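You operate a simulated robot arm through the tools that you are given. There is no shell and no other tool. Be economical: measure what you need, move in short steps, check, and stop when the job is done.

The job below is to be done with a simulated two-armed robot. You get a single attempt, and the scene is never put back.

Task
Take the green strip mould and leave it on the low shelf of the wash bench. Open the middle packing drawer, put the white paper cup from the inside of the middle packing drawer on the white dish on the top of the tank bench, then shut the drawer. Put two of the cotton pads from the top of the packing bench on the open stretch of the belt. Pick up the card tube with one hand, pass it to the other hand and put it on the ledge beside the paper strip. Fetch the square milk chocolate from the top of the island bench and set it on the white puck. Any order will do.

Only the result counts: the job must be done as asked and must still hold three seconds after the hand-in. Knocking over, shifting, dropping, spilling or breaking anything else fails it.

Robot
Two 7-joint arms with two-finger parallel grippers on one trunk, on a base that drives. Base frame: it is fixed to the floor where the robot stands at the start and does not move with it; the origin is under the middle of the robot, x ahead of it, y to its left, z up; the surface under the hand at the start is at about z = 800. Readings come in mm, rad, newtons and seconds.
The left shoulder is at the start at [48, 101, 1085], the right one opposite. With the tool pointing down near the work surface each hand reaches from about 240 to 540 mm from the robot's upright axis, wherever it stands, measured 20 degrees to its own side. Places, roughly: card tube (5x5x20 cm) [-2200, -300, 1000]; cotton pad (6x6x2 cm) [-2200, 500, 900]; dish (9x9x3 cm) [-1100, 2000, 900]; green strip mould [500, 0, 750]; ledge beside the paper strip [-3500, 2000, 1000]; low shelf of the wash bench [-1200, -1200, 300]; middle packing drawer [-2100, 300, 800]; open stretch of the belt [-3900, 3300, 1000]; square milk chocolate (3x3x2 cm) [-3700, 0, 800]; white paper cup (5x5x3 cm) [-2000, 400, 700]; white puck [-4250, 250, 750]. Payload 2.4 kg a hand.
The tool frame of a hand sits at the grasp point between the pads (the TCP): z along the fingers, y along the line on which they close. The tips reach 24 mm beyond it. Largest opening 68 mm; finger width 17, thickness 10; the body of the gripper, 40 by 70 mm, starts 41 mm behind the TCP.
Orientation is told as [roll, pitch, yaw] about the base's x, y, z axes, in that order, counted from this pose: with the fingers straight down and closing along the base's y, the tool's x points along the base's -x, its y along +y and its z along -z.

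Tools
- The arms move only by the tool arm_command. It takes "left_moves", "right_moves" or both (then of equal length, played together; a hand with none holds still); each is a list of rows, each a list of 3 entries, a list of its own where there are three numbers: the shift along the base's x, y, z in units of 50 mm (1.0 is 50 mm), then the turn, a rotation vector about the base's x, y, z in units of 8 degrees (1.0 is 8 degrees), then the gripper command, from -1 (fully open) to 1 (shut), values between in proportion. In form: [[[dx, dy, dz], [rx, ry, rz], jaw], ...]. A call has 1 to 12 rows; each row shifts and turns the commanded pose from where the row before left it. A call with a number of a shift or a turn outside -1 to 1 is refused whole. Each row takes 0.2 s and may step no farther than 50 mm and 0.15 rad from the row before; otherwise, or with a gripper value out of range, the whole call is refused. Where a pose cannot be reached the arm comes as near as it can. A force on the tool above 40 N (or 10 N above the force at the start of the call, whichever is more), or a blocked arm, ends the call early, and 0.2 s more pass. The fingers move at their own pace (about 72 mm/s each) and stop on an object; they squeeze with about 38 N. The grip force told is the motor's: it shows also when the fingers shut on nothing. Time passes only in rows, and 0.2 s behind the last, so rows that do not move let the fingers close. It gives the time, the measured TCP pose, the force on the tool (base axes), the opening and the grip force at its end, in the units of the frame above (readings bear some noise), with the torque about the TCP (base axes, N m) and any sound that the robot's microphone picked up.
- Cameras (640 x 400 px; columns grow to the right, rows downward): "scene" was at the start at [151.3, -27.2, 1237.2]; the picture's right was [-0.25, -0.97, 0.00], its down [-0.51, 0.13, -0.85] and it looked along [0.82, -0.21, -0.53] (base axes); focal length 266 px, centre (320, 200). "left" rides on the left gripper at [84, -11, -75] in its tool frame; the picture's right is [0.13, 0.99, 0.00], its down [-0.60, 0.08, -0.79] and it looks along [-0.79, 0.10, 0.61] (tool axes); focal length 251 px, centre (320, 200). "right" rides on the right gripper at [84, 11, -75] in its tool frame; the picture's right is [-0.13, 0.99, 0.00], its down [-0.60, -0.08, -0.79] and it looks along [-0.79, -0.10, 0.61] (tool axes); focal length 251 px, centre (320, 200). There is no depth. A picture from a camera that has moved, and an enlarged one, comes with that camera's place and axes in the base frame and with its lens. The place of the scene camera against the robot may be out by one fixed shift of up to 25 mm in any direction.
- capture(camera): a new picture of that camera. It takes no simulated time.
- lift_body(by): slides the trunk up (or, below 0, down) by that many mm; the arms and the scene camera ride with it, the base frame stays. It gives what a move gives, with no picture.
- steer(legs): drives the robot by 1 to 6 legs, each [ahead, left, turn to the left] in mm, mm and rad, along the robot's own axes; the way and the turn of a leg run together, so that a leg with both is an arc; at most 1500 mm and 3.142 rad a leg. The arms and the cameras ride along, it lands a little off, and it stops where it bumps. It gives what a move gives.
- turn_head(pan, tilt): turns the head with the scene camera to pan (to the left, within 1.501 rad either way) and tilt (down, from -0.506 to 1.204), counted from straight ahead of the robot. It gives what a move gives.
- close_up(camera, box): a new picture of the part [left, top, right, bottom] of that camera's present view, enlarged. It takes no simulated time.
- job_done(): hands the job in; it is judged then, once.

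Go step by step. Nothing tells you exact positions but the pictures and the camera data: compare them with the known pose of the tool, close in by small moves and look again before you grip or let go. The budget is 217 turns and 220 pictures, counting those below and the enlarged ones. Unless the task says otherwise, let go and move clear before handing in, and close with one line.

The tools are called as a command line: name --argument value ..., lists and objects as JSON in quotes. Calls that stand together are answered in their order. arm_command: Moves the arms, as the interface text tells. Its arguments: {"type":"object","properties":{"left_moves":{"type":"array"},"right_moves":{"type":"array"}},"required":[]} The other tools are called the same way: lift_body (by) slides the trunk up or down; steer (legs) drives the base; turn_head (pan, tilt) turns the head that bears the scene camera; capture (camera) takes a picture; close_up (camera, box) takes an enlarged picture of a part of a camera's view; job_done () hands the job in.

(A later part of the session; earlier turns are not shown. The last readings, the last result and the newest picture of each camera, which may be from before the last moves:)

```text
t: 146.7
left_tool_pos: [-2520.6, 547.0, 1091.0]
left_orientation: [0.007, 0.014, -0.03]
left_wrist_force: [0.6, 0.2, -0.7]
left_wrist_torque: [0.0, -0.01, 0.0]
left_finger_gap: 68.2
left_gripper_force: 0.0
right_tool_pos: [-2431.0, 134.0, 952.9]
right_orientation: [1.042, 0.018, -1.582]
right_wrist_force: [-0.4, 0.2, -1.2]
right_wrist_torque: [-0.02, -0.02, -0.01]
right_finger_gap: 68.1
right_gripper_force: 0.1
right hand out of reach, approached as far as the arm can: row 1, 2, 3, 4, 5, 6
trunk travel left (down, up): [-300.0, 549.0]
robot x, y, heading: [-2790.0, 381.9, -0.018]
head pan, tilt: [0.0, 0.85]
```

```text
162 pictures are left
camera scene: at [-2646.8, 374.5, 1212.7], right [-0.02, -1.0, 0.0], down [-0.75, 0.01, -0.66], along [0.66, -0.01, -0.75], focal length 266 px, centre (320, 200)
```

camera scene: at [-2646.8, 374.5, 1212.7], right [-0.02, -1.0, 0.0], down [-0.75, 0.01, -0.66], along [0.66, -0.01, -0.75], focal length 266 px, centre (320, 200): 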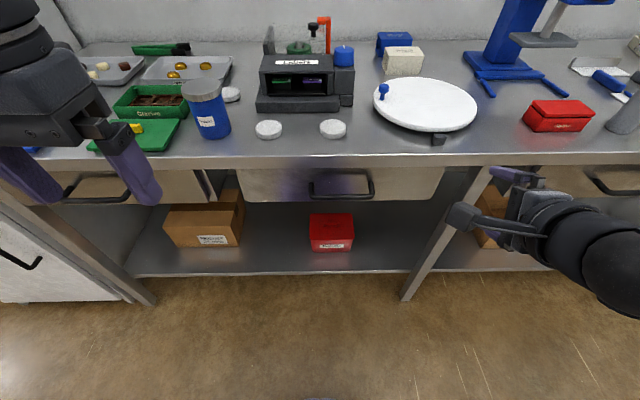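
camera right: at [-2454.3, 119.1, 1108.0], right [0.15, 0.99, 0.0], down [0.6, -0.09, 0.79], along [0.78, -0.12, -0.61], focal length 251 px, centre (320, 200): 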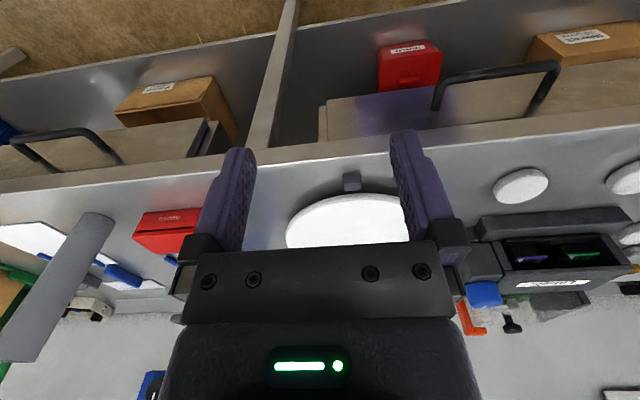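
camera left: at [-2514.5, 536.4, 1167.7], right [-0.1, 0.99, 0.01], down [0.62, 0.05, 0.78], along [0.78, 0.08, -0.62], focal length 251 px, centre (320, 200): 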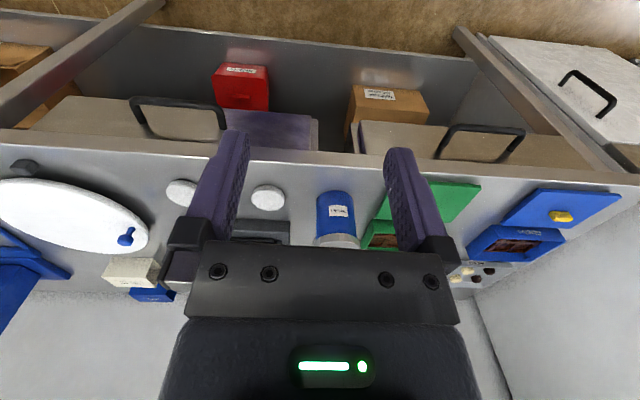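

Rolling works. I'll move the hand forward and down with this tilt, then try tilting further from there.

arm_command --right_moves '[[[0.2, 0.4, -0.4], [0, 0, 0], -1], [[0.2, 0.5, -0.5], [0, 0, 0], -1], [[0.2, 0.6, -0.5], [0, 0, 0], -1], [[0.2, 0.6, -0.5], [0, 0, 0], -1], [[0.2, 0.6, -0.5], [0, 0, 0], -1], [[0.2, 0.6, -0.5], [0, 0, 0], -1]]'

arm_command --right_moves '[[[0, 0, 0], [0, -0.63, 0], -1], [[0, 0, 0], [0, -0.63, 0], -1], [[0, 0, 0], [0, -0.63, 0], -1], [[0, 0, 0], [0, -0.63, 0], -1], [[0, 0, 0], [0, -0.63, 0], -1], [[0, 0, 0], [0, -0.63, 0], -1]]'

capture --camera "scene"

```text
t: 148.1
left_tool_pos: [-2520.8, 546.1, 1091.7]
left_orientation: [0.009, 0.016, -0.031]
left_wrist_force: [-0.2, 0.8, -0.1]
left_wrist_torque: [-0.04, -0.02, 0.0]
left_finger_gap: 67.9
left_gripper_force: 0.1
right_tool_pos: [-2419.5, 163.0, 926.5]
right_orientation: [1.042, 0.018, -1.583]
right_wrist_force: [0.3, 1.1, 0.6]
right_wrist_torque: [0.0, -0.01, -0.01]
right_finger_gap: 68.0
right_gripper_force: 0.0
right hand out of reach, approached as far as the arm can: row 2, 3, 4, 5, 6
trunk travel left (down, up): [-300.0, 549.0]
robot x, y, heading: [-2787.8, 378.6, -0.018]
head pan, tilt: [0.0, 0.85]
```

```text
t: 149.5
left_tool_pos: [-2520.6, 545.7, 1090.1]
left_orientation: [0.005, 0.013, -0.03]
left_wrist_force: [-0.5, -0.3, 0.1]
left_wrist_torque: [0.03, 0.03, -0.01]
left_finger_gap: 68.0
left_gripper_force: 0.0
right_tool_pos: [-2413.3, 168.6, 943.3]
right_orientation: [1.571, 0.021, -1.573]
right_wrist_force: [-0.4, -0.2, 0.1]
right_wrist_torque: [-0.01, 0.02, 0.02]
right_finger_gap: 68.0
right_gripper_force: 0.0
right hand out of reach, approached as far as the arm can: row 1, 2
trunk travel left (down, up): [-300.0, 549.0]
robot x, y, heading: [-2789.0, 382.4, -0.019]
head pan, tilt: [0.0, 0.85]
```

```text
161 pictures are left
camera scene: at [-2646.8, 374.6, 1212.7], right [-0.02, -1.0, 0.0], down [-0.75, 0.01, -0.66], along [0.66, -0.01, -0.75], focal length 266 px, centre (320, 200)
```

scene: 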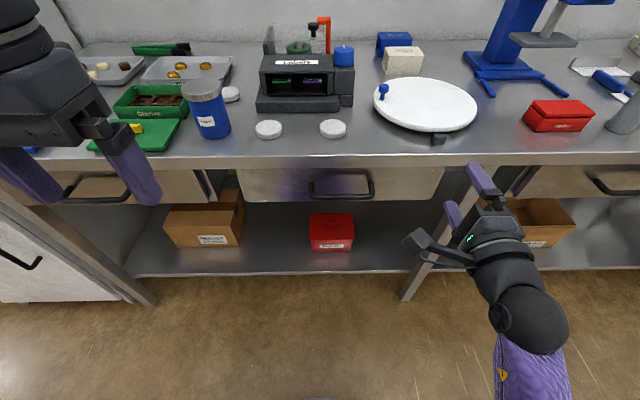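

The hand is now level with the jaws closing vertically. I'll lower the trunk 160 mm to handle height and strafe left so the hand lines up with the bar.

lift_body --by -160

steer --legs '[[0, 152, 0.018]]'

capture --camera "scene"

capture --camera "right"

```text
t: 151.4
left_tool_pos: [-2522.1, 546.7, 931.2]
left_orientation: [0.007, 0.015, -0.029]
left_wrist_force: [-0.6, 0.1, 0.3]
left_wrist_torque: [0.0, 0.01, 0.04]
left_finger_gap: 68.0
left_gripper_force: 0.0
right_tool_pos: [-2412.5, 168.2, 782.8]
right_orientation: [1.571, 0.02, -1.572]
right_wrist_force: [0.5, 0.3, -0.4]
right_wrist_torque: [0.02, 0.0, -0.03]
right_finger_gap: 68.1
right_gripper_force: 0.1
trunk travel left (down, up): [-140.0, 709.0]
robot x, y, heading: [-2789.2, 384.7, -0.018]
head pan, tilt: [0.0, 0.85]
```

```text
t: 152.8
left_tool_pos: [-2522.4, 702.7, 931.9]
left_orientation: [0.009, 0.013, -0.012]
left_wrist_force: [0.3, 0.7, 0.7]
left_wrist_torque: [-0.02, 0.0, -0.04]
left_finger_gap: 67.6
left_gripper_force: 0.0
right_tool_pos: [-2407.3, 326.1, 782.7]
right_orientation: [1.571, 0.02, -1.554]
right_wrist_force: [0.3, 1.3, -0.1]
right_wrist_torque: [-0.03, -0.04, -0.01]
right_finger_gap: 68.0
right_gripper_force: 0.1
trunk travel left (down, up): [-140.0, 709.0]
robot x, y, heading: [-2786.1, 531.1, -0.006]
head pan, tilt: [0.0, 0.85]
```

```text
160 pictures are left
camera scene: at [-2604.3, 527.4, 1049.6], right [0.0, -1.0, 0.0], down [-0.75, 0.0, -0.66], along [0.66, 0.0, -0.75], focal length 266 px, centre (320, 200)
```

scene: 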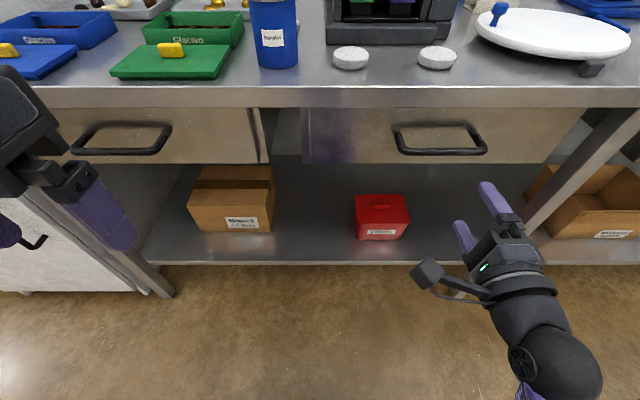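

```text
159 pictures are left
camera right: at [-2484.8, 408.7, 796.0], right [0.0, -0.15, 0.99], down [-0.78, -0.62, -0.09], along [0.62, -0.77, -0.12], focal length 251 px, centre (320, 200)
```

right: 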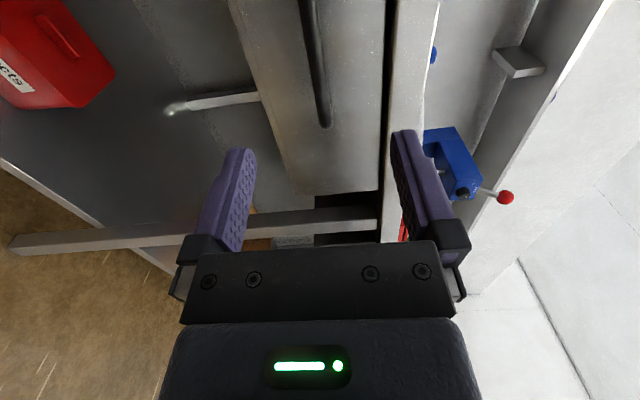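

Lined up: the bar lies midway between the fingers. I'll narrow the jaws, drive 100 mm closer and check.

arm_command --right_moves '[[[0, 0, -0.06], [0, 0, 0], -0.2], [[0, 0, 0], [0, 0, 0], -0.2]]'

steer --legs '[[100, 0, 0]]'

capture --camera "right"

capture --camera "scene"

```text
t: 153.3
left_tool_pos: [-2522.2, 702.8, 931.9]
left_orientation: [0.006, 0.014, -0.012]
left_wrist_force: [0.4, -0.4, -0.5]
left_wrist_torque: [-0.01, -0.01, -0.02]
left_finger_gap: 68.1
left_gripper_force: 0.0
right_tool_pos: [-2406.6, 326.7, 780.8]
right_orientation: [1.569, 0.021, -1.552]
right_wrist_force: [-0.2, 0.0, 0.4]
right_wrist_torque: [0.02, -0.03, 0.0]
right_finger_gap: 40.7
right_gripper_force: 0.1
trunk travel left (down, up): [-140.0, 709.0]
robot x, y, heading: [-2788.4, 533.2, -0.001]
head pan, tilt: [0.0, 0.85]
```

```text
t: 154.5
left_tool_pos: [-2420.1, 703.0, 930.0]
left_orientation: [0.008, 0.012, -0.009]
left_wrist_force: [0.6, 0.5, -1.1]
left_wrist_torque: [-0.01, -0.02, -0.03]
left_finger_gap: 68.0
left_gripper_force: 0.1
right_tool_pos: [-2304.7, 327.4, 779.2]
right_orientation: [1.568, 0.021, -1.552]
right_wrist_force: [-0.3, 0.0, -0.5]
right_wrist_torque: [0.02, -0.02, 0.03]
right_finger_gap: 40.6
right_gripper_force: 0.0
trunk travel left (down, up): [-140.0, 709.0]
robot x, y, heading: [-2683.8, 534.3, -0.006]
head pan, tilt: [0.0, 0.85]
```

```text
158 pictures are left
camera right: at [-2382.1, 409.8, 793.4], right [0.0, -0.15, 0.99], down [-0.78, -0.62, -0.09], along [0.62, -0.77, -0.12], focal length 251 px, centre (320, 200)
```

right: 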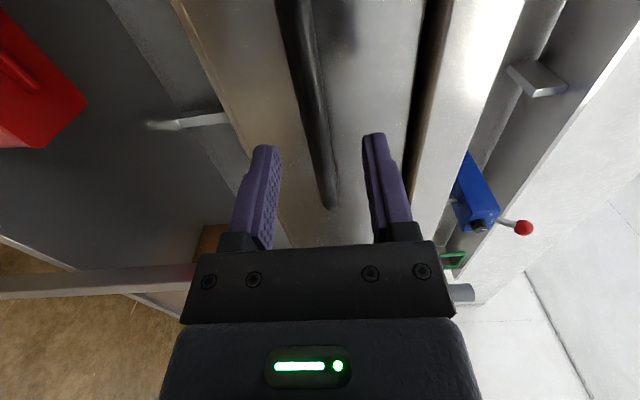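

```text
157 pictures are left
camera scene: at [-2502.3, 527.7, 1049.6], right [0.0, -1.0, 0.0], down [-0.75, 0.0, -0.66], along [0.66, 0.0, -0.75], focal length 266 px, centre (320, 200)
```

scene: 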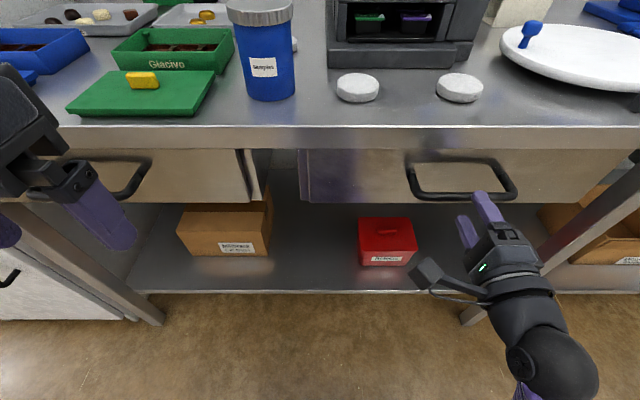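

Fingers are just short of the bar and straddle it. Advance 36 mm and close.

arm_command --right_moves '[[[0.25, 0, 0], [0, 0, 0], -0.2], [[0.25, 0, 0], [0, 0, 0], -0.2], [[0.2, 0, 0], [0, 0, 0], -0.2], [[0, 0, 0], [0, 0, 0], 1], [[0, 0, 0], [0, 0, 0], 1], [[0, 0, 0], [0, 0, 0], 1]]'

capture --camera "right"

```text
t: 155.9
left_tool_pos: [-2421.5, 702.6, 930.3]
left_orientation: [0.008, 0.014, -0.01]
left_wrist_force: [0.8, -0.4, -0.5]
left_wrist_torque: [-0.02, -0.01, 0.03]
left_finger_gap: 67.9
left_gripper_force: 0.1
right_tool_pos: [-2267.5, 327.9, 777.5]
right_orientation: [1.564, 0.021, -1.552]
right_wrist_force: [-6.0, 3.2, -17.2]
right_wrist_torque: [-0.59, 0.1, 0.21]
right_finger_gap: 14.1
right_gripper_force: 34.3
trunk travel left (down, up): [-140.0, 709.0]
robot x, y, heading: [-2684.3, 534.4, 0.004]
head pan, tilt: [0.0, 0.85]
```

```text
156 pictures are left
camera right: at [-2346.3, 410.8, 791.6], right [0.01, -0.15, 0.99], down [-0.78, -0.62, -0.09], along [0.62, -0.77, -0.12], focal length 251 px, centre (320, 200)
```

right: 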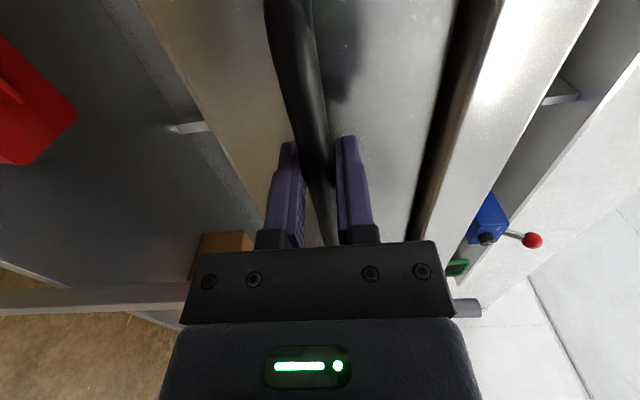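

The bar is gripped. I'll relax the vertical offset and pull by driving backwards.

arm_command --right_moves '[[[0, 0, -0.05], [0, 0, 0], 1], [[-0.1, 0, 0], [0, 0, 0], 1], [[-0.3, 0, 0], [0, 0, 0], 1]]'

steer --legs '[[-150, 0, 0]]'

capture --camera "scene"

```text
t: 156.7
left_tool_pos: [-2419.9, 703.5, 931.3]
left_orientation: [0.005, 0.015, -0.01]
left_wrist_force: [-0.7, 0.6, -0.3]
left_wrist_torque: [0.01, 0.01, 0.02]
left_finger_gap: 67.7
left_gripper_force: 0.0
right_tool_pos: [-2288.3, 328.0, 777.3]
right_orientation: [1.568, 0.02, -1.55]
right_wrist_force: [0.6, 10.8, -7.5]
right_wrist_torque: [-0.65, 0.05, -0.39]
right_finger_gap: 14.1
right_gripper_force: 33.6
trunk travel left (down, up): [-140.0, 709.0]
robot x, y, heading: [-2685.7, 529.9, 0.003]
head pan, tilt: [0.0, 0.85]
```

```text
t: 158.1
left_tool_pos: [-2569.2, 703.8, 930.9]
left_orientation: [0.006, 0.014, -0.012]
left_wrist_force: [0.4, -0.7, 0.4]
left_wrist_torque: [0.01, 0.03, -0.02]
left_finger_gap: 68.0
left_gripper_force: 0.1
right_tool_pos: [-2437.4, 327.0, 777.6]
right_orientation: [1.568, 0.02, -1.551]
right_wrist_force: [-2.2, 14.4, -7.2]
right_wrist_torque: [-0.53, 0.04, 0.28]
right_finger_gap: 13.9
right_gripper_force: 34.0
trunk travel left (down, up): [-140.0, 709.0]
robot x, y, heading: [-2833.0, 533.2, 0.002]
head pan, tilt: [0.0, 0.85]
```

```text
155 pictures are left
camera scene: at [-2650.4, 528.9, 1049.5], right [0.0, -1.0, 0.0], down [-0.75, 0.0, -0.66], along [0.66, 0.0, -0.75], focal length 266 px, centre (320, 200)
```

scene: 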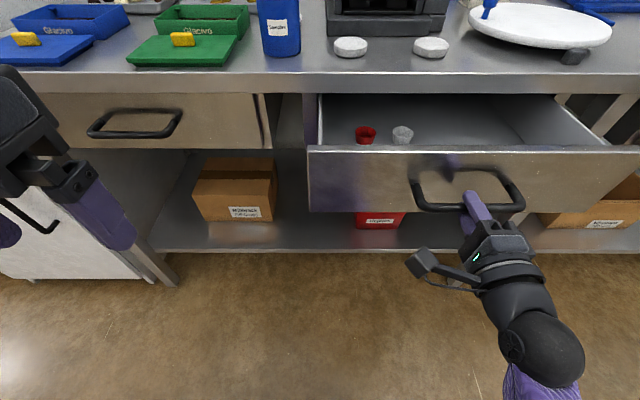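

The drawer opens smoothly; a red and a white cup are inside. I'll pull it another 130 mm so the white cup clears the bench edge.

steer --legs '[[-130, 0, 0]]'

capture --camera "scene"

capture --camera "left"

```text
t: 159.4
left_tool_pos: [-2703.2, 703.3, 930.6]
left_orientation: [0.006, 0.013, -0.011]
left_wrist_force: [-0.1, -0.5, -0.5]
left_wrist_torque: [-0.01, 0.0, 0.0]
left_finger_gap: 67.9
left_gripper_force: 0.0
right_tool_pos: [-2571.0, 327.2, 778.1]
right_orientation: [1.569, 0.022, -1.55]
right_wrist_force: [-1.5, 13.0, -1.9]
right_wrist_torque: [-0.5, 0.02, 0.77]
right_finger_gap: 14.0
right_gripper_force: 33.8
trunk travel left (down, up): [-140.0, 709.0]
robot x, y, heading: [-2971.3, 532.4, 0.001]
head pan, tilt: [0.0, 0.85]
```

```text
154 pictures are left
camera scene: at [-2784.5, 528.7, 1049.5], right [0.0, -1.0, 0.0], down [-0.75, 0.0, -0.66], along [0.66, 0.0, -0.75], focal length 266 px, centre (320, 200)
```

scene: 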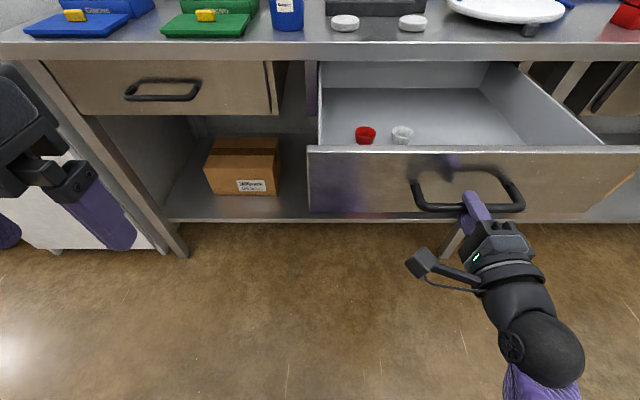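

```text
153 pictures are left
camera left: at [-2785.8, 693.4, 1007.4], right [-0.12, 0.99, 0.01], down [0.62, 0.07, 0.78], along [0.78, 0.1, -0.62], focal length 251 px, centre (320, 200)
```

left: 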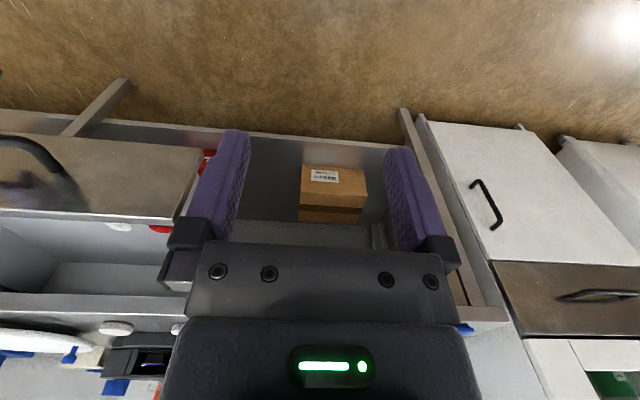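

The drawer is open 300 mm; the white cup sits at about [-2345, 372] with its rim at z ≈ 757, next to the red cup. I'll let go of the handle, back the right hand off, and reposition so the left hand can reach the cup with its jaws closing along x.

arm_command --right_moves '[[[0, 0, 0], [0, 0, 0], -0.2], [[0, 0, 0], [0, 0, 0], -0.2], [[-0.5, 0, 0], [0, 0, 0], -0.2], [[-0.6, 0, 0], [0, 0, 0], -0.2]]'

capture --camera "scene"

```text
t: 160.4
left_tool_pos: [-2702.8, 703.0, 932.0]
left_orientation: [0.006, 0.017, -0.01]
left_wrist_force: [-0.6, 0.1, -0.5]
left_wrist_torque: [0.02, -0.01, 0.0]
left_finger_gap: 68.1
left_gripper_force: 0.0
right_tool_pos: [-2619.7, 323.7, 766.8]
right_orientation: [1.568, 0.023, -1.55]
right_wrist_force: [0.4, 0.7, -0.9]
right_wrist_torque: [-0.02, -0.03, 0.0]
right_finger_gap: 40.7
right_gripper_force: 0.1
right hand out of reach, approached as far as the arm can: row 4
trunk travel left (down, up): [-140.0, 709.0]
robot x, y, heading: [-2968.3, 532.5, 0.003]
head pan, tilt: [0.0, 0.85]
```

```text
152 pictures are left
camera scene: at [-2784.5, 527.6, 1049.6], right [0.0, -1.0, 0.0], down [-0.75, 0.0, -0.66], along [0.66, 0.0, -0.75], focal length 266 px, centre (320, 200)
```

scene: 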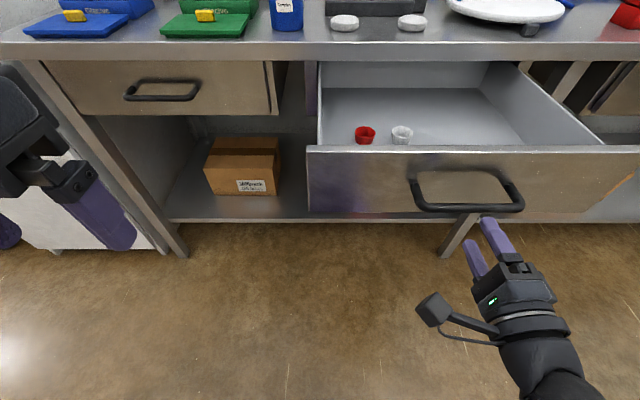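

Clear of the handle. Back up a little, strafe right, raise the trunk, and turn the left hand +90°.

steer --legs '[[-80, 0, 0], [0, -330, 0]]'

lift_body --by 100

arm_command --left_moves '[[[0, 0, 0], [0, 0, 0.94], -1], [[0, 0, 0], [0, 0, 0.94], -1], [[0, 0, 0], [0, 0, 0.94], -1], [[0, 0, 0], [0, 0, 0.94], -1], [[0, 0, 0], [0, 0, 0.94], -1], [[0, 0, 0], [0, 0, 0.94], -1], [[0, 0, 0], [0, 0, 0.94], -1], [[0, 0, 0], [0, 0, 0.94], -1], [[0, 0, 0], [0, 0, 0.94], -1], [[0, 0, 0], [0, 0, 0.94], -1], [[0, 0, 0], [0, 0, 0.94], -1], [[0, 0, 0], [0, 0, 0.94], -1]]'

capture --camera "scene"

capture --camera "left"

```text
t: 163.3
left_tool_pos: [-2785.2, 365.2, 930.3]
left_orientation: [0.007, 0.013, -0.016]
left_wrist_force: [-0.5, 0.5, -0.7]
left_wrist_torque: [0.02, -0.01, 0.01]
left_finger_gap: 68.2
left_gripper_force: 0.1
right_tool_pos: [-2702.8, -15.1, 767.7]
right_orientation: [1.569, 0.022, -1.558]
right_wrist_force: [0.1, 0.2, -0.2]
right_wrist_torque: [0.01, -0.03, 0.0]
right_finger_gap: 40.8
right_gripper_force: 0.2
trunk travel left (down, up): [-140.0, 709.0]
robot x, y, heading: [-3050.5, 195.8, -0.008]
head pan, tilt: [0.0, 0.85]
```

```text
t: 164.6
left_tool_pos: [-2783.3, 364.7, 1031.3]
left_orientation: [0.007, 0.016, -0.017]
left_wrist_force: [0.0, 0.4, 0.6]
left_wrist_torque: [-0.01, 0.0, 0.01]
left_finger_gap: 67.7
left_gripper_force: 0.1
right_tool_pos: [-2704.4, -13.9, 866.7]
right_orientation: [1.569, 0.023, -1.557]
right_wrist_force: [0.1, -0.3, 0.1]
right_wrist_torque: [-0.01, -0.01, -0.01]
right_finger_gap: 40.9
right_gripper_force: 0.0
trunk travel left (down, up): [-240.0, 609.0]
robot x, y, heading: [-3052.1, 198.7, -0.007]
head pan, tilt: [0.0, 0.85]
```

```text
t: 167.2
left_tool_pos: [-2784.7, 366.2, 1031.3]
left_orientation: [0.007, 0.013, 1.561]
left_wrist_force: [0.0, 0.3, -0.3]
left_wrist_torque: [0.01, -0.01, 0.03]
left_finger_gap: 68.1
left_gripper_force: 0.0
right_tool_pos: [-2703.3, -13.9, 868.6]
right_orientation: [1.57, 0.022, -1.558]
right_wrist_force: [0.7, -0.3, 0.5]
right_wrist_torque: [0.0, 0.06, -0.03]
right_finger_gap: 40.9
right_gripper_force: 0.1
trunk travel left (down, up): [-240.0, 609.0]
robot x, y, heading: [-3054.5, 196.0, -0.005]
head pan, tilt: [0.0, 0.85]
```

```text
151 pictures are left
camera scene: at [-2894.7, 191.0, 1151.8], right [-0.01, -1.0, 0.0], down [-0.75, 0.0, -0.66], along [0.66, 0.0, -0.75], focal length 266 px, centre (320, 200)
```

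scene: 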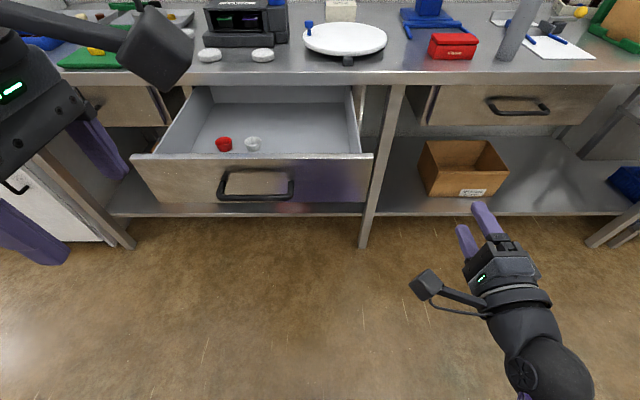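

```text
150 pictures are left
camera left: at [-2773.5, 283.3, 1107.8], right [-0.99, -0.12, 0.01], down [-0.07, 0.62, 0.78], along [-0.1, 0.78, -0.62], focal length 251 px, centre (320, 200)
```

left: 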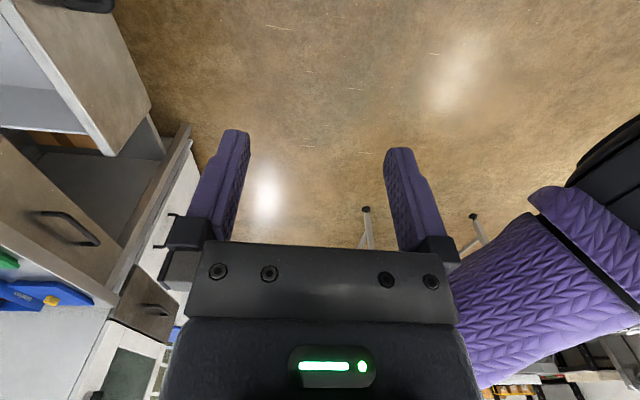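

Now drive 200 mm ahead and reach the left hand out above the cup.

steer --legs '[[200, 0, 0]]'

arm_command --left_moves '[[[0.7, 0, -0.2], [0, 0, 0], -1], [[0.8, 0, -0.2], [0, 0, 0], -1], [[0.8, 0, -0.3], [0, 0, 0], -1], [[0.8, 0, -0.3], [0, 0, 0], -1], [[0.8, 0, -0.3], [0, 0, 0], -1], [[0.7, 0, -0.3], [0, 0, 0], -1]]'

capture --camera "left"

capture --camera "scene"

```text
t: 168.8
left_tool_pos: [-2587.4, 365.1, 1032.3]
left_orientation: [0.008, 0.014, 1.56]
left_wrist_force: [0.2, 0.1, -0.3]
left_wrist_torque: [0.01, 0.0, 0.04]
left_finger_gap: 67.9
left_gripper_force: 0.1
right_tool_pos: [-2505.4, -14.4, 867.2]
right_orientation: [1.57, 0.022, -1.556]
right_wrist_force: [-1.1, 0.1, -0.3]
right_wrist_torque: [0.0, -0.03, -0.01]
right_finger_gap: 41.0
right_gripper_force: 0.0
trunk travel left (down, up): [-240.0, 609.0]
robot x, y, heading: [-2854.2, 197.7, -0.008]
head pan, tilt: [0.0, 0.85]
```

```text
t: 170.2
left_tool_pos: [-2354.8, 365.1, 948.4]
left_orientation: [0.006, 0.013, 1.556]
left_wrist_force: [0.9, -0.1, 0.7]
left_wrist_torque: [0.01, -0.01, -0.02]
left_finger_gap: 68.2
left_gripper_force: 0.1
right_tool_pos: [-2505.9, -14.1, 867.4]
right_orientation: [1.569, 0.023, -1.555]
right_wrist_force: [0.3, -0.4, 0.7]
right_wrist_torque: [0.0, -0.01, 0.03]
right_finger_gap: 40.7
right_gripper_force: 0.0
trunk travel left (down, up): [-240.0, 609.0]
robot x, y, heading: [-2851.1, 197.8, -0.007]
head pan, tilt: [0.0, 0.85]
```

```text
149 pictures are left
camera left: at [-2346.2, 281.2, 1025.1], right [-0.99, -0.12, 0.01], down [-0.06, 0.62, 0.79], along [-0.1, 0.78, -0.62], focal length 251 px, centre (320, 200)
```

left: 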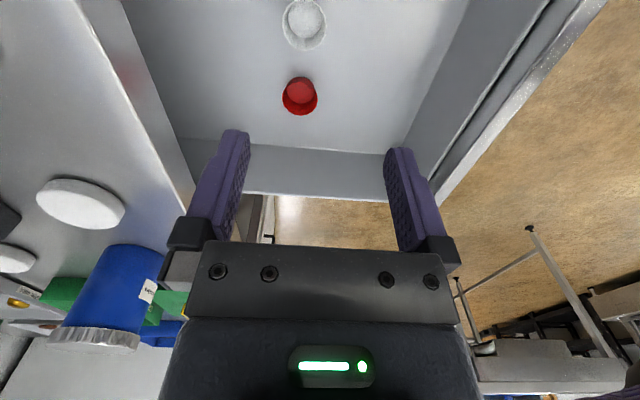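

```text
148 pictures are left
camera scene: at [-2697.3, 190.2, 1151.8], right [0.0, -1.0, 0.0], down [-0.75, 0.0, -0.66], along [0.66, 0.0, -0.75], focal length 266 px, centre (320, 200)
```

scene: 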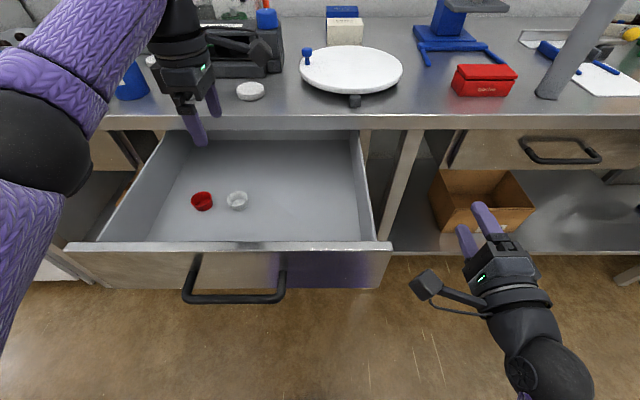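

Both views put the white cup at [-2344, 363]. I'll centre the hand over it and go down in stages.

arm_command --left_moves '[[[0.2, -0.04, -0.7], [0, 0, 0], -1], [[0, 0, -0.8], [0, 0, 0], -1], [[0, 0, -0.8], [0, 0, 0], -1], [[0, 0, -0.6], [0, 0, 0], -1], [[0, 0, -0.4], [0, 0, 0], -1]]'

capture --camera "left"

close_up --camera "scene" --box '[130, 110, 330, 235]'

```text
t: 171.4
left_tool_pos: [-2346.8, 363.8, 783.6]
left_orientation: [0.007, 0.015, 1.557]
left_wrist_force: [-0.4, -1.5, -0.2]
left_wrist_torque: [0.01, -0.03, -0.02]
left_finger_gap: 67.9
left_gripper_force: 0.0
right_tool_pos: [-2506.1, -13.7, 868.0]
right_orientation: [1.57, 0.022, -1.555]
right_wrist_force: [-0.1, -0.7, 0.5]
right_wrist_torque: [-0.01, 0.01, 0.0]
right_finger_gap: 40.8
right_gripper_force: 0.1
trunk travel left (down, up): [-240.0, 609.0]
robot x, y, heading: [-2852.9, 193.5, -0.003]
head pan, tilt: [0.0, 0.85]
```

```text
147 pictures are left
camera left: at [-2335.8, 280.2, 860.3], right [-0.99, -0.12, 0.01], down [-0.07, 0.62, 0.78], along [-0.1, 0.78, -0.62], focal length 251 px, centre (320, 200)
```

left: 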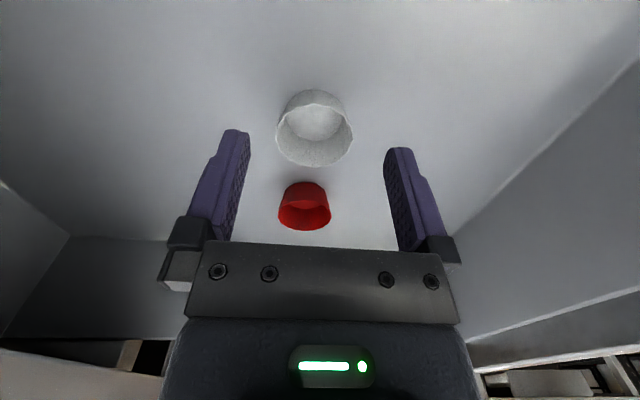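

```text
3.20 times, centred on (230, 172) of scene
camera zoom: at [-2697.2, 190.2, 1151.8], right [0.0, -1.0, 0.0], down [-0.75, 0.0, -0.66], along [0.66, 0.0, -0.75], focal length 851 px, centre (608, 288)
```

zoom: 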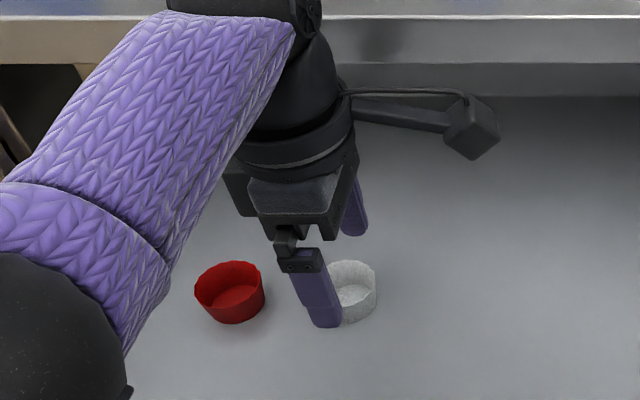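

The cup is slightly to the -y side (y ≈ 357). I'll correct and descend gently.

arm_command --left_moves '[[[0.08, -0.12, -0.2], [0, 0, 0], -1], [[0, 0, -0.2], [0, 0, 0], -1]]'

capture --camera "left"

close_up --camera "scene" --box '[130, 110, 330, 235]'

```text
t: 172.0
left_tool_pos: [-2342.6, 358.7, 763.6]
left_orientation: [0.007, 0.014, 1.558]
left_wrist_force: [-0.2, 0.9, -0.6]
left_wrist_torque: [-0.02, -0.01, 0.0]
left_finger_gap: 68.2
left_gripper_force: 0.0
right_tool_pos: [-2506.3, -14.6, 867.5]
right_orientation: [1.568, 0.022, -1.555]
right_wrist_force: [0.9, 0.4, 0.1]
right_wrist_torque: [0.02, 0.01, 0.02]
right_finger_gap: 40.8
right_gripper_force: 0.2
trunk travel left (down, up): [-240.0, 609.0]
robot x, y, heading: [-2857.2, 195.4, -0.0]
head pan, tilt: [0.0, 0.85]
```

```text
145 pictures are left
camera left: at [-2332.1, 274.5, 841.0], right [-0.99, -0.12, 0.01], down [-0.07, 0.62, 0.79], along [-0.1, 0.78, -0.62], focal length 251 px, centre (320, 200)
```

left: 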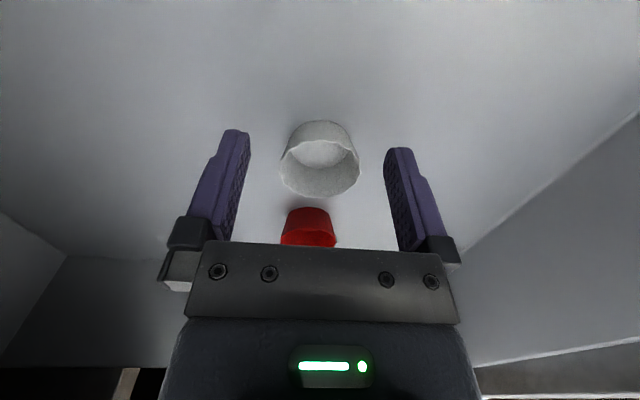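

```text
3.20 times, centred on (230, 172) of scene
camera zoom: at [-2697.2, 190.2, 1151.8], right [0.0, -1.0, 0.0], down [-0.75, 0.0, -0.66], along [0.66, 0.0, -0.75], focal length 851 px, centre (608, 288)
```

zoom: 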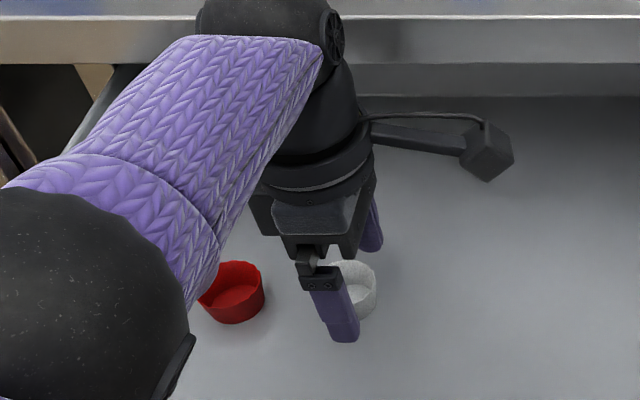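

The cup is on the tool axis, rim about 9 mm below the TCP and base at about z 726. I'll go down 9 mm and close gently.

arm_command --left_moves '[[[0, 0, -0.18], [0, 0, 0], -1], [[0, 0, 0], [0, 0, 0], 1], [[0, 0, 0], [0, 0, 0], 1], [[0, 0, 0], [0, 0, 0], 1], [[0, 0, 0.1], [0, 0, 0], 1], [[0, 0, 0.2], [0, 0, 0], 1]]'

capture --camera "left"

```text
t: 173.4
left_tool_pos: [-2342.9, 357.1, 772.1]
left_orientation: [0.008, 0.013, 1.559]
left_wrist_force: [-0.4, -0.4, 0.7]
left_wrist_torque: [0.01, 0.01, 0.03]
left_finger_gap: 35.1
left_gripper_force: 7.8
right_tool_pos: [-2506.5, -13.6, 867.7]
right_orientation: [1.57, 0.024, -1.555]
right_wrist_force: [-0.1, 0.8, -0.5]
right_wrist_torque: [0.0, 0.03, -0.02]
right_finger_gap: 40.9
right_gripper_force: 0.1
trunk travel left (down, up): [-240.0, 609.0]
robot x, y, heading: [-2852.1, 194.8, 0.0]
head pan, tilt: [0.0, 0.85]
```

```text
143 pictures are left
camera left: at [-2332.2, 274.8, 848.2], right [-0.99, -0.12, 0.01], down [-0.07, 0.62, 0.79], along [-0.1, 0.78, -0.62], focal length 251 px, centre (320, 200)
```

left: 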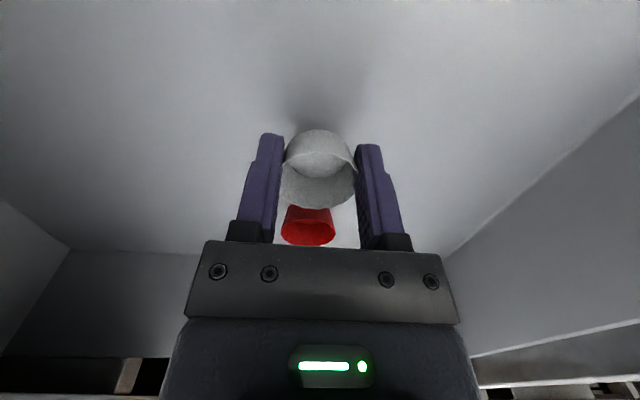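

The paper cup gives under the squeeze. I'll ease the jaw command to hold at about the present gap instead of full force, and check.

arm_command --left_moves '[[[0, 0, 0], [0, 0, 0], -0.06], [[0, 0, 0], [0, 0, 0], -0.06]]'

close_up --camera "left" --box '[220, 100, 420, 225]'

```text
t: 174.0
left_tool_pos: [-2343.2, 356.7, 771.0]
left_orientation: [0.007, 0.016, 1.56]
left_wrist_force: [-0.3, -0.6, 0.6]
left_wrist_torque: [-0.02, 0.03, 0.03]
left_finger_gap: 37.1
left_gripper_force: 1.0
right_tool_pos: [-2505.6, -15.4, 865.9]
right_orientation: [1.569, 0.022, -1.554]
right_wrist_force: [0.3, -0.1, -0.4]
right_wrist_torque: [-0.02, -0.01, 0.0]
right_finger_gap: 40.8
right_gripper_force: 0.0
trunk travel left (down, up): [-240.0, 609.0]
robot x, y, heading: [-2854.6, 198.8, -0.003]
head pan, tilt: [0.0, 0.85]
```

```text
3.20 times, centred on (320, 162) of left
camera zoom: at [-2332.2, 274.9, 848.1], right [-0.99, -0.12, 0.01], down [-0.07, 0.62, 0.78], along [-0.1, 0.78, -0.62], focal length 805 px, centre (320, 320)
```

zoom: 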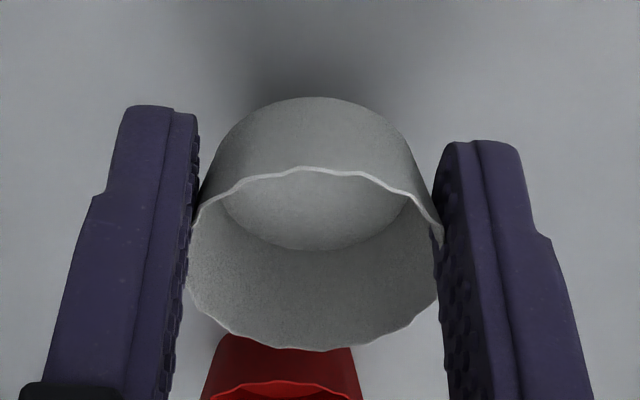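

arm_command --left_moves '[[[0, 0, 0.1], [0, 0, 0], 0.0], [[0, 0, 0.2], [0, 0, 0], 0.0], [[0, 0, 0.2], [0, 0, 0], 0.0]]'

close_up --camera "left" --box '[220, 100, 420, 225]'

```text
t: 174.8
left_tool_pos: [-2342.6, 357.7, 798.2]
left_orientation: [0.007, 0.012, 1.559]
left_wrist_force: [0.2, -0.2, -0.7]
left_wrist_torque: [-0.02, 0.01, -0.01]
left_finger_gap: 35.0
left_gripper_force: 7.8
right_tool_pos: [-2506.4, -15.1, 866.6]
right_orientation: [1.569, 0.024, -1.556]
right_wrist_force: [0.0, 0.7, 0.3]
right_wrist_torque: [-0.02, -0.03, 0.01]
right_finger_gap: 40.6
right_gripper_force: 0.1
trunk travel left (down, up): [-240.0, 609.0]
robot x, y, heading: [-2853.1, 198.5, 0.003]
head pan, tilt: [0.0, 0.85]
```

```text
3.20 times, centred on (320, 162) of left
camera zoom: at [-2332.6, 274.7, 874.1], right [-0.99, -0.12, 0.01], down [-0.07, 0.62, 0.78], along [-0.1, 0.78, -0.62], focal length 805 px, centre (320, 320)
```

zoom: 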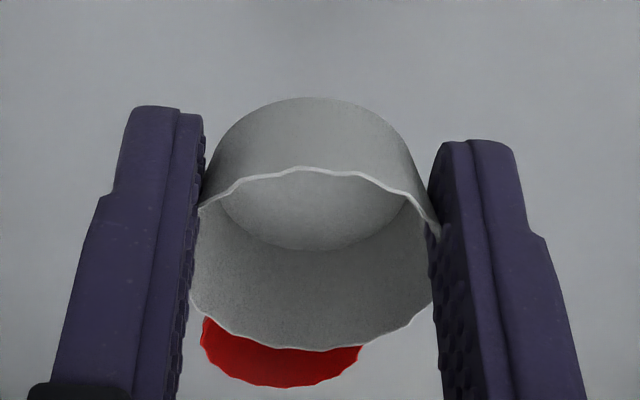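

The grip is stable with low force. I'll lift the cup out over the drawer and tuck it back near the robot.

arm_command --left_moves '[[[0, 0, 0.6], [0, 0, 0], 0.0], [[0, 0, 0.8], [0, 0, 0], 0.0], [[0, 0, 0.8], [0, 0, 0], 0.0], [[0, 0, 0.8], [0, 0, 0], 0.0], [[-0.3, 0, 0.7], [0, 0, 0], 0.0], [[-0.6, 0, 0.5], [0, 0, 0], 0.0], [[-0.8, 0, 0.3], [0, 0, 0], 0.0], [[-0.8, 0, 0.1], [0, 0, 0], 0.0], [[-0.8, 0.0, 0], [0, 0, 0], 0.0], [[-0.8, 0, 0], [0, 0, 0], 0.0], [[-0.6, 0, 0], [0, 0, 0], 0.0]]'

steer --legs '[[-200, 0, 0], [0, 335, 0]]'

lift_body --by -90

capture --camera "scene"

capture --camera "left"

capture --camera "right"

```text
t: 177.2
left_tool_pos: [-2577.8, 356.9, 1027.2]
left_orientation: [0.007, 0.014, 1.562]
left_wrist_force: [0.1, -0.4, -0.4]
left_wrist_torque: [0.01, 0.03, -0.04]
left_finger_gap: 35.7
left_gripper_force: 1.0
right_tool_pos: [-2505.4, -14.5, 868.1]
right_orientation: [1.568, 0.024, -1.558]
right_wrist_force: [1.3, -0.3, 0.9]
right_wrist_torque: [-0.03, -0.01, -0.06]
right_finger_gap: 40.8
right_gripper_force: 0.0
trunk travel left (down, up): [-240.0, 609.0]
robot x, y, heading: [-2852.1, 196.4, -0.001]
head pan, tilt: [0.0, 0.85]
```

```text
t: 180.6
left_tool_pos: [-2770.4, 689.3, 1029.9]
left_orientation: [0.008, 0.014, 1.554]
left_wrist_force: [-0.8, -0.1, 0.1]
left_wrist_torque: [-0.01, -0.04, -0.01]
left_finger_gap: 34.9
left_gripper_force: 8.0
right_tool_pos: [-2701.5, 319.0, 867.3]
right_orientation: [1.568, 0.022, -1.562]
right_wrist_force: [-0.2, 0.4, 0.0]
right_wrist_torque: [-0.01, -0.01, 0.01]
right_finger_gap: 40.7
right_gripper_force: 0.1
trunk travel left (down, up): [-240.0, 609.0]
robot x, y, heading: [-3045.5, 532.0, -0.007]
head pan, tilt: [0.0, 0.85]
```

```text
t: 181.8
left_tool_pos: [-2770.2, 690.4, 938.6]
left_orientation: [0.006, 0.014, 1.555]
left_wrist_force: [0.4, -0.2, 0.6]
left_wrist_torque: [0.01, 0.01, -0.01]
left_finger_gap: 35.3
left_gripper_force: 1.0
right_tool_pos: [-2701.2, 317.9, 778.0]
right_orientation: [1.57, 0.024, -1.562]
right_wrist_force: [-1.1, 1.2, -0.4]
right_wrist_torque: [-0.03, -0.01, -0.02]
right_finger_gap: 40.6
right_gripper_force: 0.1
trunk travel left (down, up): [-150.0, 699.0]
robot x, y, heading: [-3045.5, 533.8, -0.015]
head pan, tilt: [0.0, 0.85]
```

```text
140 pictures are left
camera scene: at [-2866.6, 524.4, 1059.9], right [-0.01, -1.0, 0.0], down [-0.75, 0.01, -0.66], along [0.66, -0.01, -0.75], focal length 266 px, centre (320, 200)
```

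scene: 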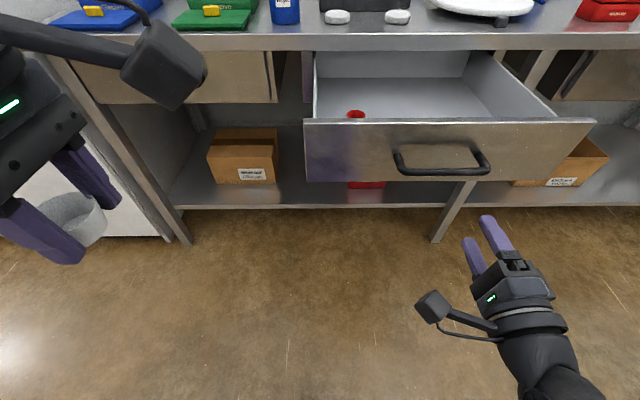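

```text
139 pictures are left
camera left: at [-2760.3, 607.3, 1014.8], right [-0.99, -0.11, 0.01], down [-0.06, 0.62, 0.78], along [-0.09, 0.78, -0.62], focal length 251 px, centre (320, 200)
```

left: 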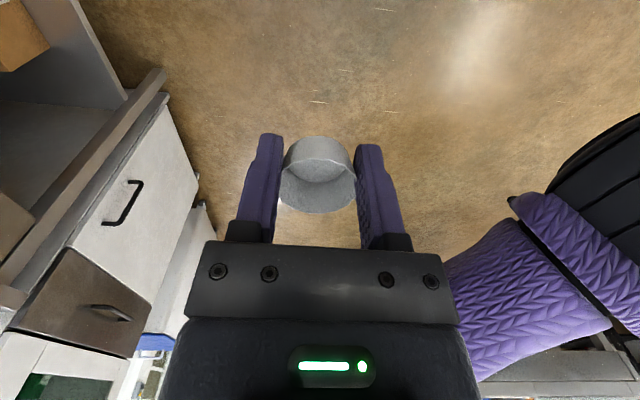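

```text
138 pictures are left
camera right: at [-2778.5, 401.8, 791.1], right [0.0, -0.15, 0.99], down [-0.79, -0.61, -0.09], along [0.62, -0.78, -0.12], focal length 251 px, centre (320, 200)
```

right: 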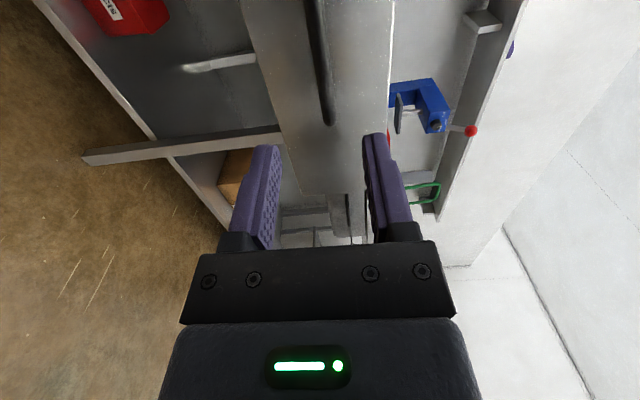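

The cup is held well and the handle is straight ahead. I'll approach the handle again with the right hand and grip it.

steer --legs '[[95, 0, 0.012]]'

arm_command --right_moves '[[[0.25, 0, 0], [0, 0, 0], -0.2], [[0.25, 0, 0], [0, 0, 0], -0.2], [[0.2, 0, 0], [0, 0, 0], -0.2], [[0, 0, 0], [0, 0, 0], 1], [[0, 0, 0], [0, 0, 0], 1], [[0, 0, 0], [0, 0, 0], 1]]' --left_moves '[[[0, 0, 0], [0, 0, 0], 0.15], [[0, 0, 0], [0, 0, 0], 0.15], [[0, 0, 0], [0, 0, 0], 0.15], [[0, 0, 0], [0, 0, 0], 0.15], [[0, 0, 0], [0, 0, 0], 0.15], [[0, 0, 0], [0, 0, 0], 0.15]]'

capture --camera "right"

```text
t: 182.9
left_tool_pos: [-2675.6, 692.6, 939.1]
left_orientation: [0.008, 0.015, 1.566]
left_wrist_force: [-0.7, -0.5, 0.0]
left_wrist_torque: [-0.02, -0.01, 0.0]
left_finger_gap: 34.9
left_gripper_force: 7.1
right_tool_pos: [-2601.4, 322.4, 777.6]
right_orientation: [1.569, 0.023, -1.55]
right_wrist_force: [0.2, -0.8, -0.5]
right_wrist_torque: [0.02, 0.02, 0.01]
right_finger_gap: 40.9
right_gripper_force: 0.1
trunk travel left (down, up): [-150.0, 699.0]
robot x, y, heading: [-2946.7, 529.1, -0.002]
head pan, tilt: [0.0, 0.85]
```

```text
t: 184.3
left_tool_pos: [-2674.4, 694.0, 938.3]
left_orientation: [0.006, 0.016, 1.565]
left_wrist_force: [-0.8, -0.5, 0.3]
left_wrist_torque: [0.01, 0.02, -0.05]
left_finger_gap: 32.6
left_gripper_force: 8.0
right_tool_pos: [-2565.9, 320.9, 777.1]
right_orientation: [1.568, 0.021, -1.549]
right_wrist_force: [1.6, 0.0, 3.4]
right_wrist_torque: [-0.63, -0.03, -0.01]
right_finger_gap: 14.1
right_gripper_force: 33.8
trunk travel left (down, up): [-150.0, 699.0]
robot x, y, heading: [-2949.1, 530.5, 0.004]
head pan, tilt: [0.0, 0.85]
```

```text
137 pictures are left
camera right: at [-2644.3, 403.9, 791.2], right [0.0, -0.15, 0.99], down [-0.78, -0.62, -0.09], along [0.62, -0.77, -0.12], focal length 251 px, centre (320, 200)
```

right: 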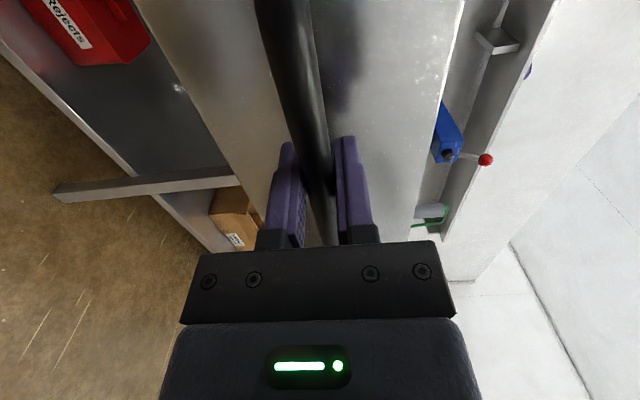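

Gripped. I'll ease the cup grip back a little and push the drawer shut by driving forward.

arm_command --left_moves '[[[0, 0, 0], [0, 0, 0], 0.0]]'

steer --legs '[[280, 0, 0]]'

arm_command --right_moves '[[[0.15, 0, 0], [0, 0, 0], 1], [[0.15, 0, 0], [0, 0, 0], 1], [[0.15, 0, 0], [0, 0, 0], 1], [[0.15, 0, 0], [0, 0, 0], 1]]'

capture --camera "scene"

capture --camera "left"

```text
t: 184.8
left_tool_pos: [-2673.7, 693.3, 939.4]
left_orientation: [0.006, 0.015, 1.567]
left_wrist_force: [0.8, 0.3, 0.3]
left_wrist_torque: [0.0, -0.01, -0.01]
left_finger_gap: 35.4
left_gripper_force: 4.0
right_tool_pos: [-2566.0, 320.6, 778.0]
right_orientation: [1.567, 0.021, -1.548]
right_wrist_force: [1.8, -1.0, 3.4]
right_wrist_torque: [-0.6, 0.0, -0.05]
right_finger_gap: 13.8
right_gripper_force: 33.6
trunk travel left (down, up): [-150.0, 699.0]
robot x, y, heading: [-2950.7, 528.9, 0.004]
head pan, tilt: [0.0, 0.85]
```

```text
t: 186.7
left_tool_pos: [-2396.4, 692.6, 937.9]
left_orientation: [0.007, 0.013, 1.567]
left_wrist_force: [0.2, 0.2, -0.1]
left_wrist_torque: [-0.01, 0.02, -0.01]
left_finger_gap: 35.5
left_gripper_force: 1.4
right_tool_pos: [-2285.8, 321.2, 778.4]
right_orientation: [1.572, 0.023, -1.548]
right_wrist_force: [1.5, -21.2, 9.1]
right_wrist_torque: [-0.57, -0.02, -0.48]
right_finger_gap: 14.0
right_gripper_force: 33.4
trunk travel left (down, up): [-150.0, 699.0]
robot x, y, heading: [-2670.7, 530.3, 0.004]
head pan, tilt: [0.0, 0.85]
```

```text
t: 187.7
left_tool_pos: [-2397.5, 693.4, 938.1]
left_orientation: [0.005, 0.014, 1.564]
left_wrist_force: [-0.1, 0.0, 1.1]
left_wrist_torque: [0.01, 0.02, 0.05]
left_finger_gap: 35.3
left_gripper_force: 1.0
right_tool_pos: [-2258.9, 321.7, 776.6]
right_orientation: [1.57, 0.02, -1.549]
right_wrist_force: [-29.4, -1.1, -4.7]
right_wrist_torque: [-0.54, -0.02, -0.01]
right_finger_gap: 13.9
right_gripper_force: 33.5
trunk travel left (down, up): [-150.0, 699.0]
robot x, y, heading: [-2672.7, 528.6, 0.001]
head pan, tilt: [0.0, 0.85]
```

```text
136 pictures are left
camera scene: at [-2492.4, 526.6, 1060.1], right [0.0, -1.0, 0.0], down [-0.75, 0.0, -0.66], along [0.66, 0.0, -0.75], focal length 266 px, centre (320, 200)
```

scene: 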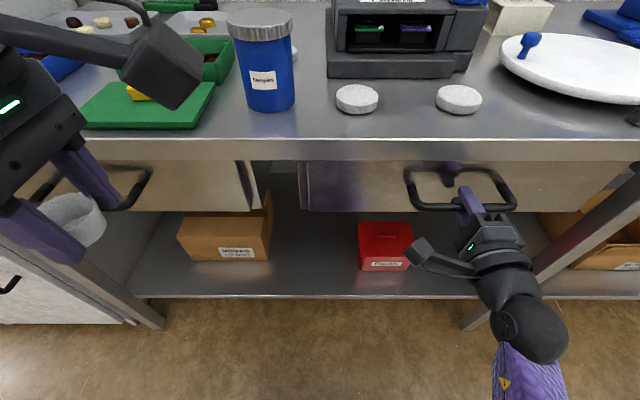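

```text
135 pictures are left
camera left: at [-2386.9, 611.1, 1015.2], right [-0.99, -0.12, 0.01], down [-0.07, 0.62, 0.78], along [-0.1, 0.78, -0.62], focal length 251 px, centre (320, 200)
```

left: 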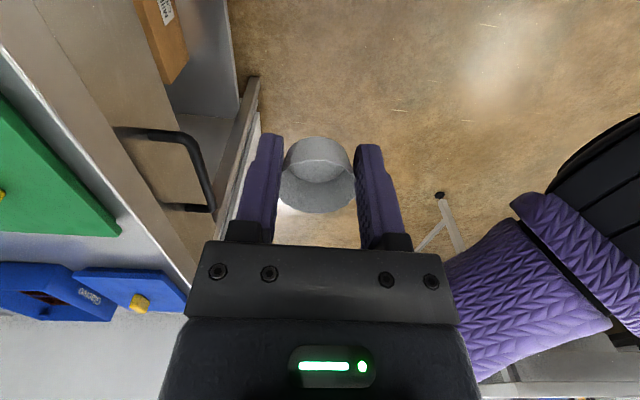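

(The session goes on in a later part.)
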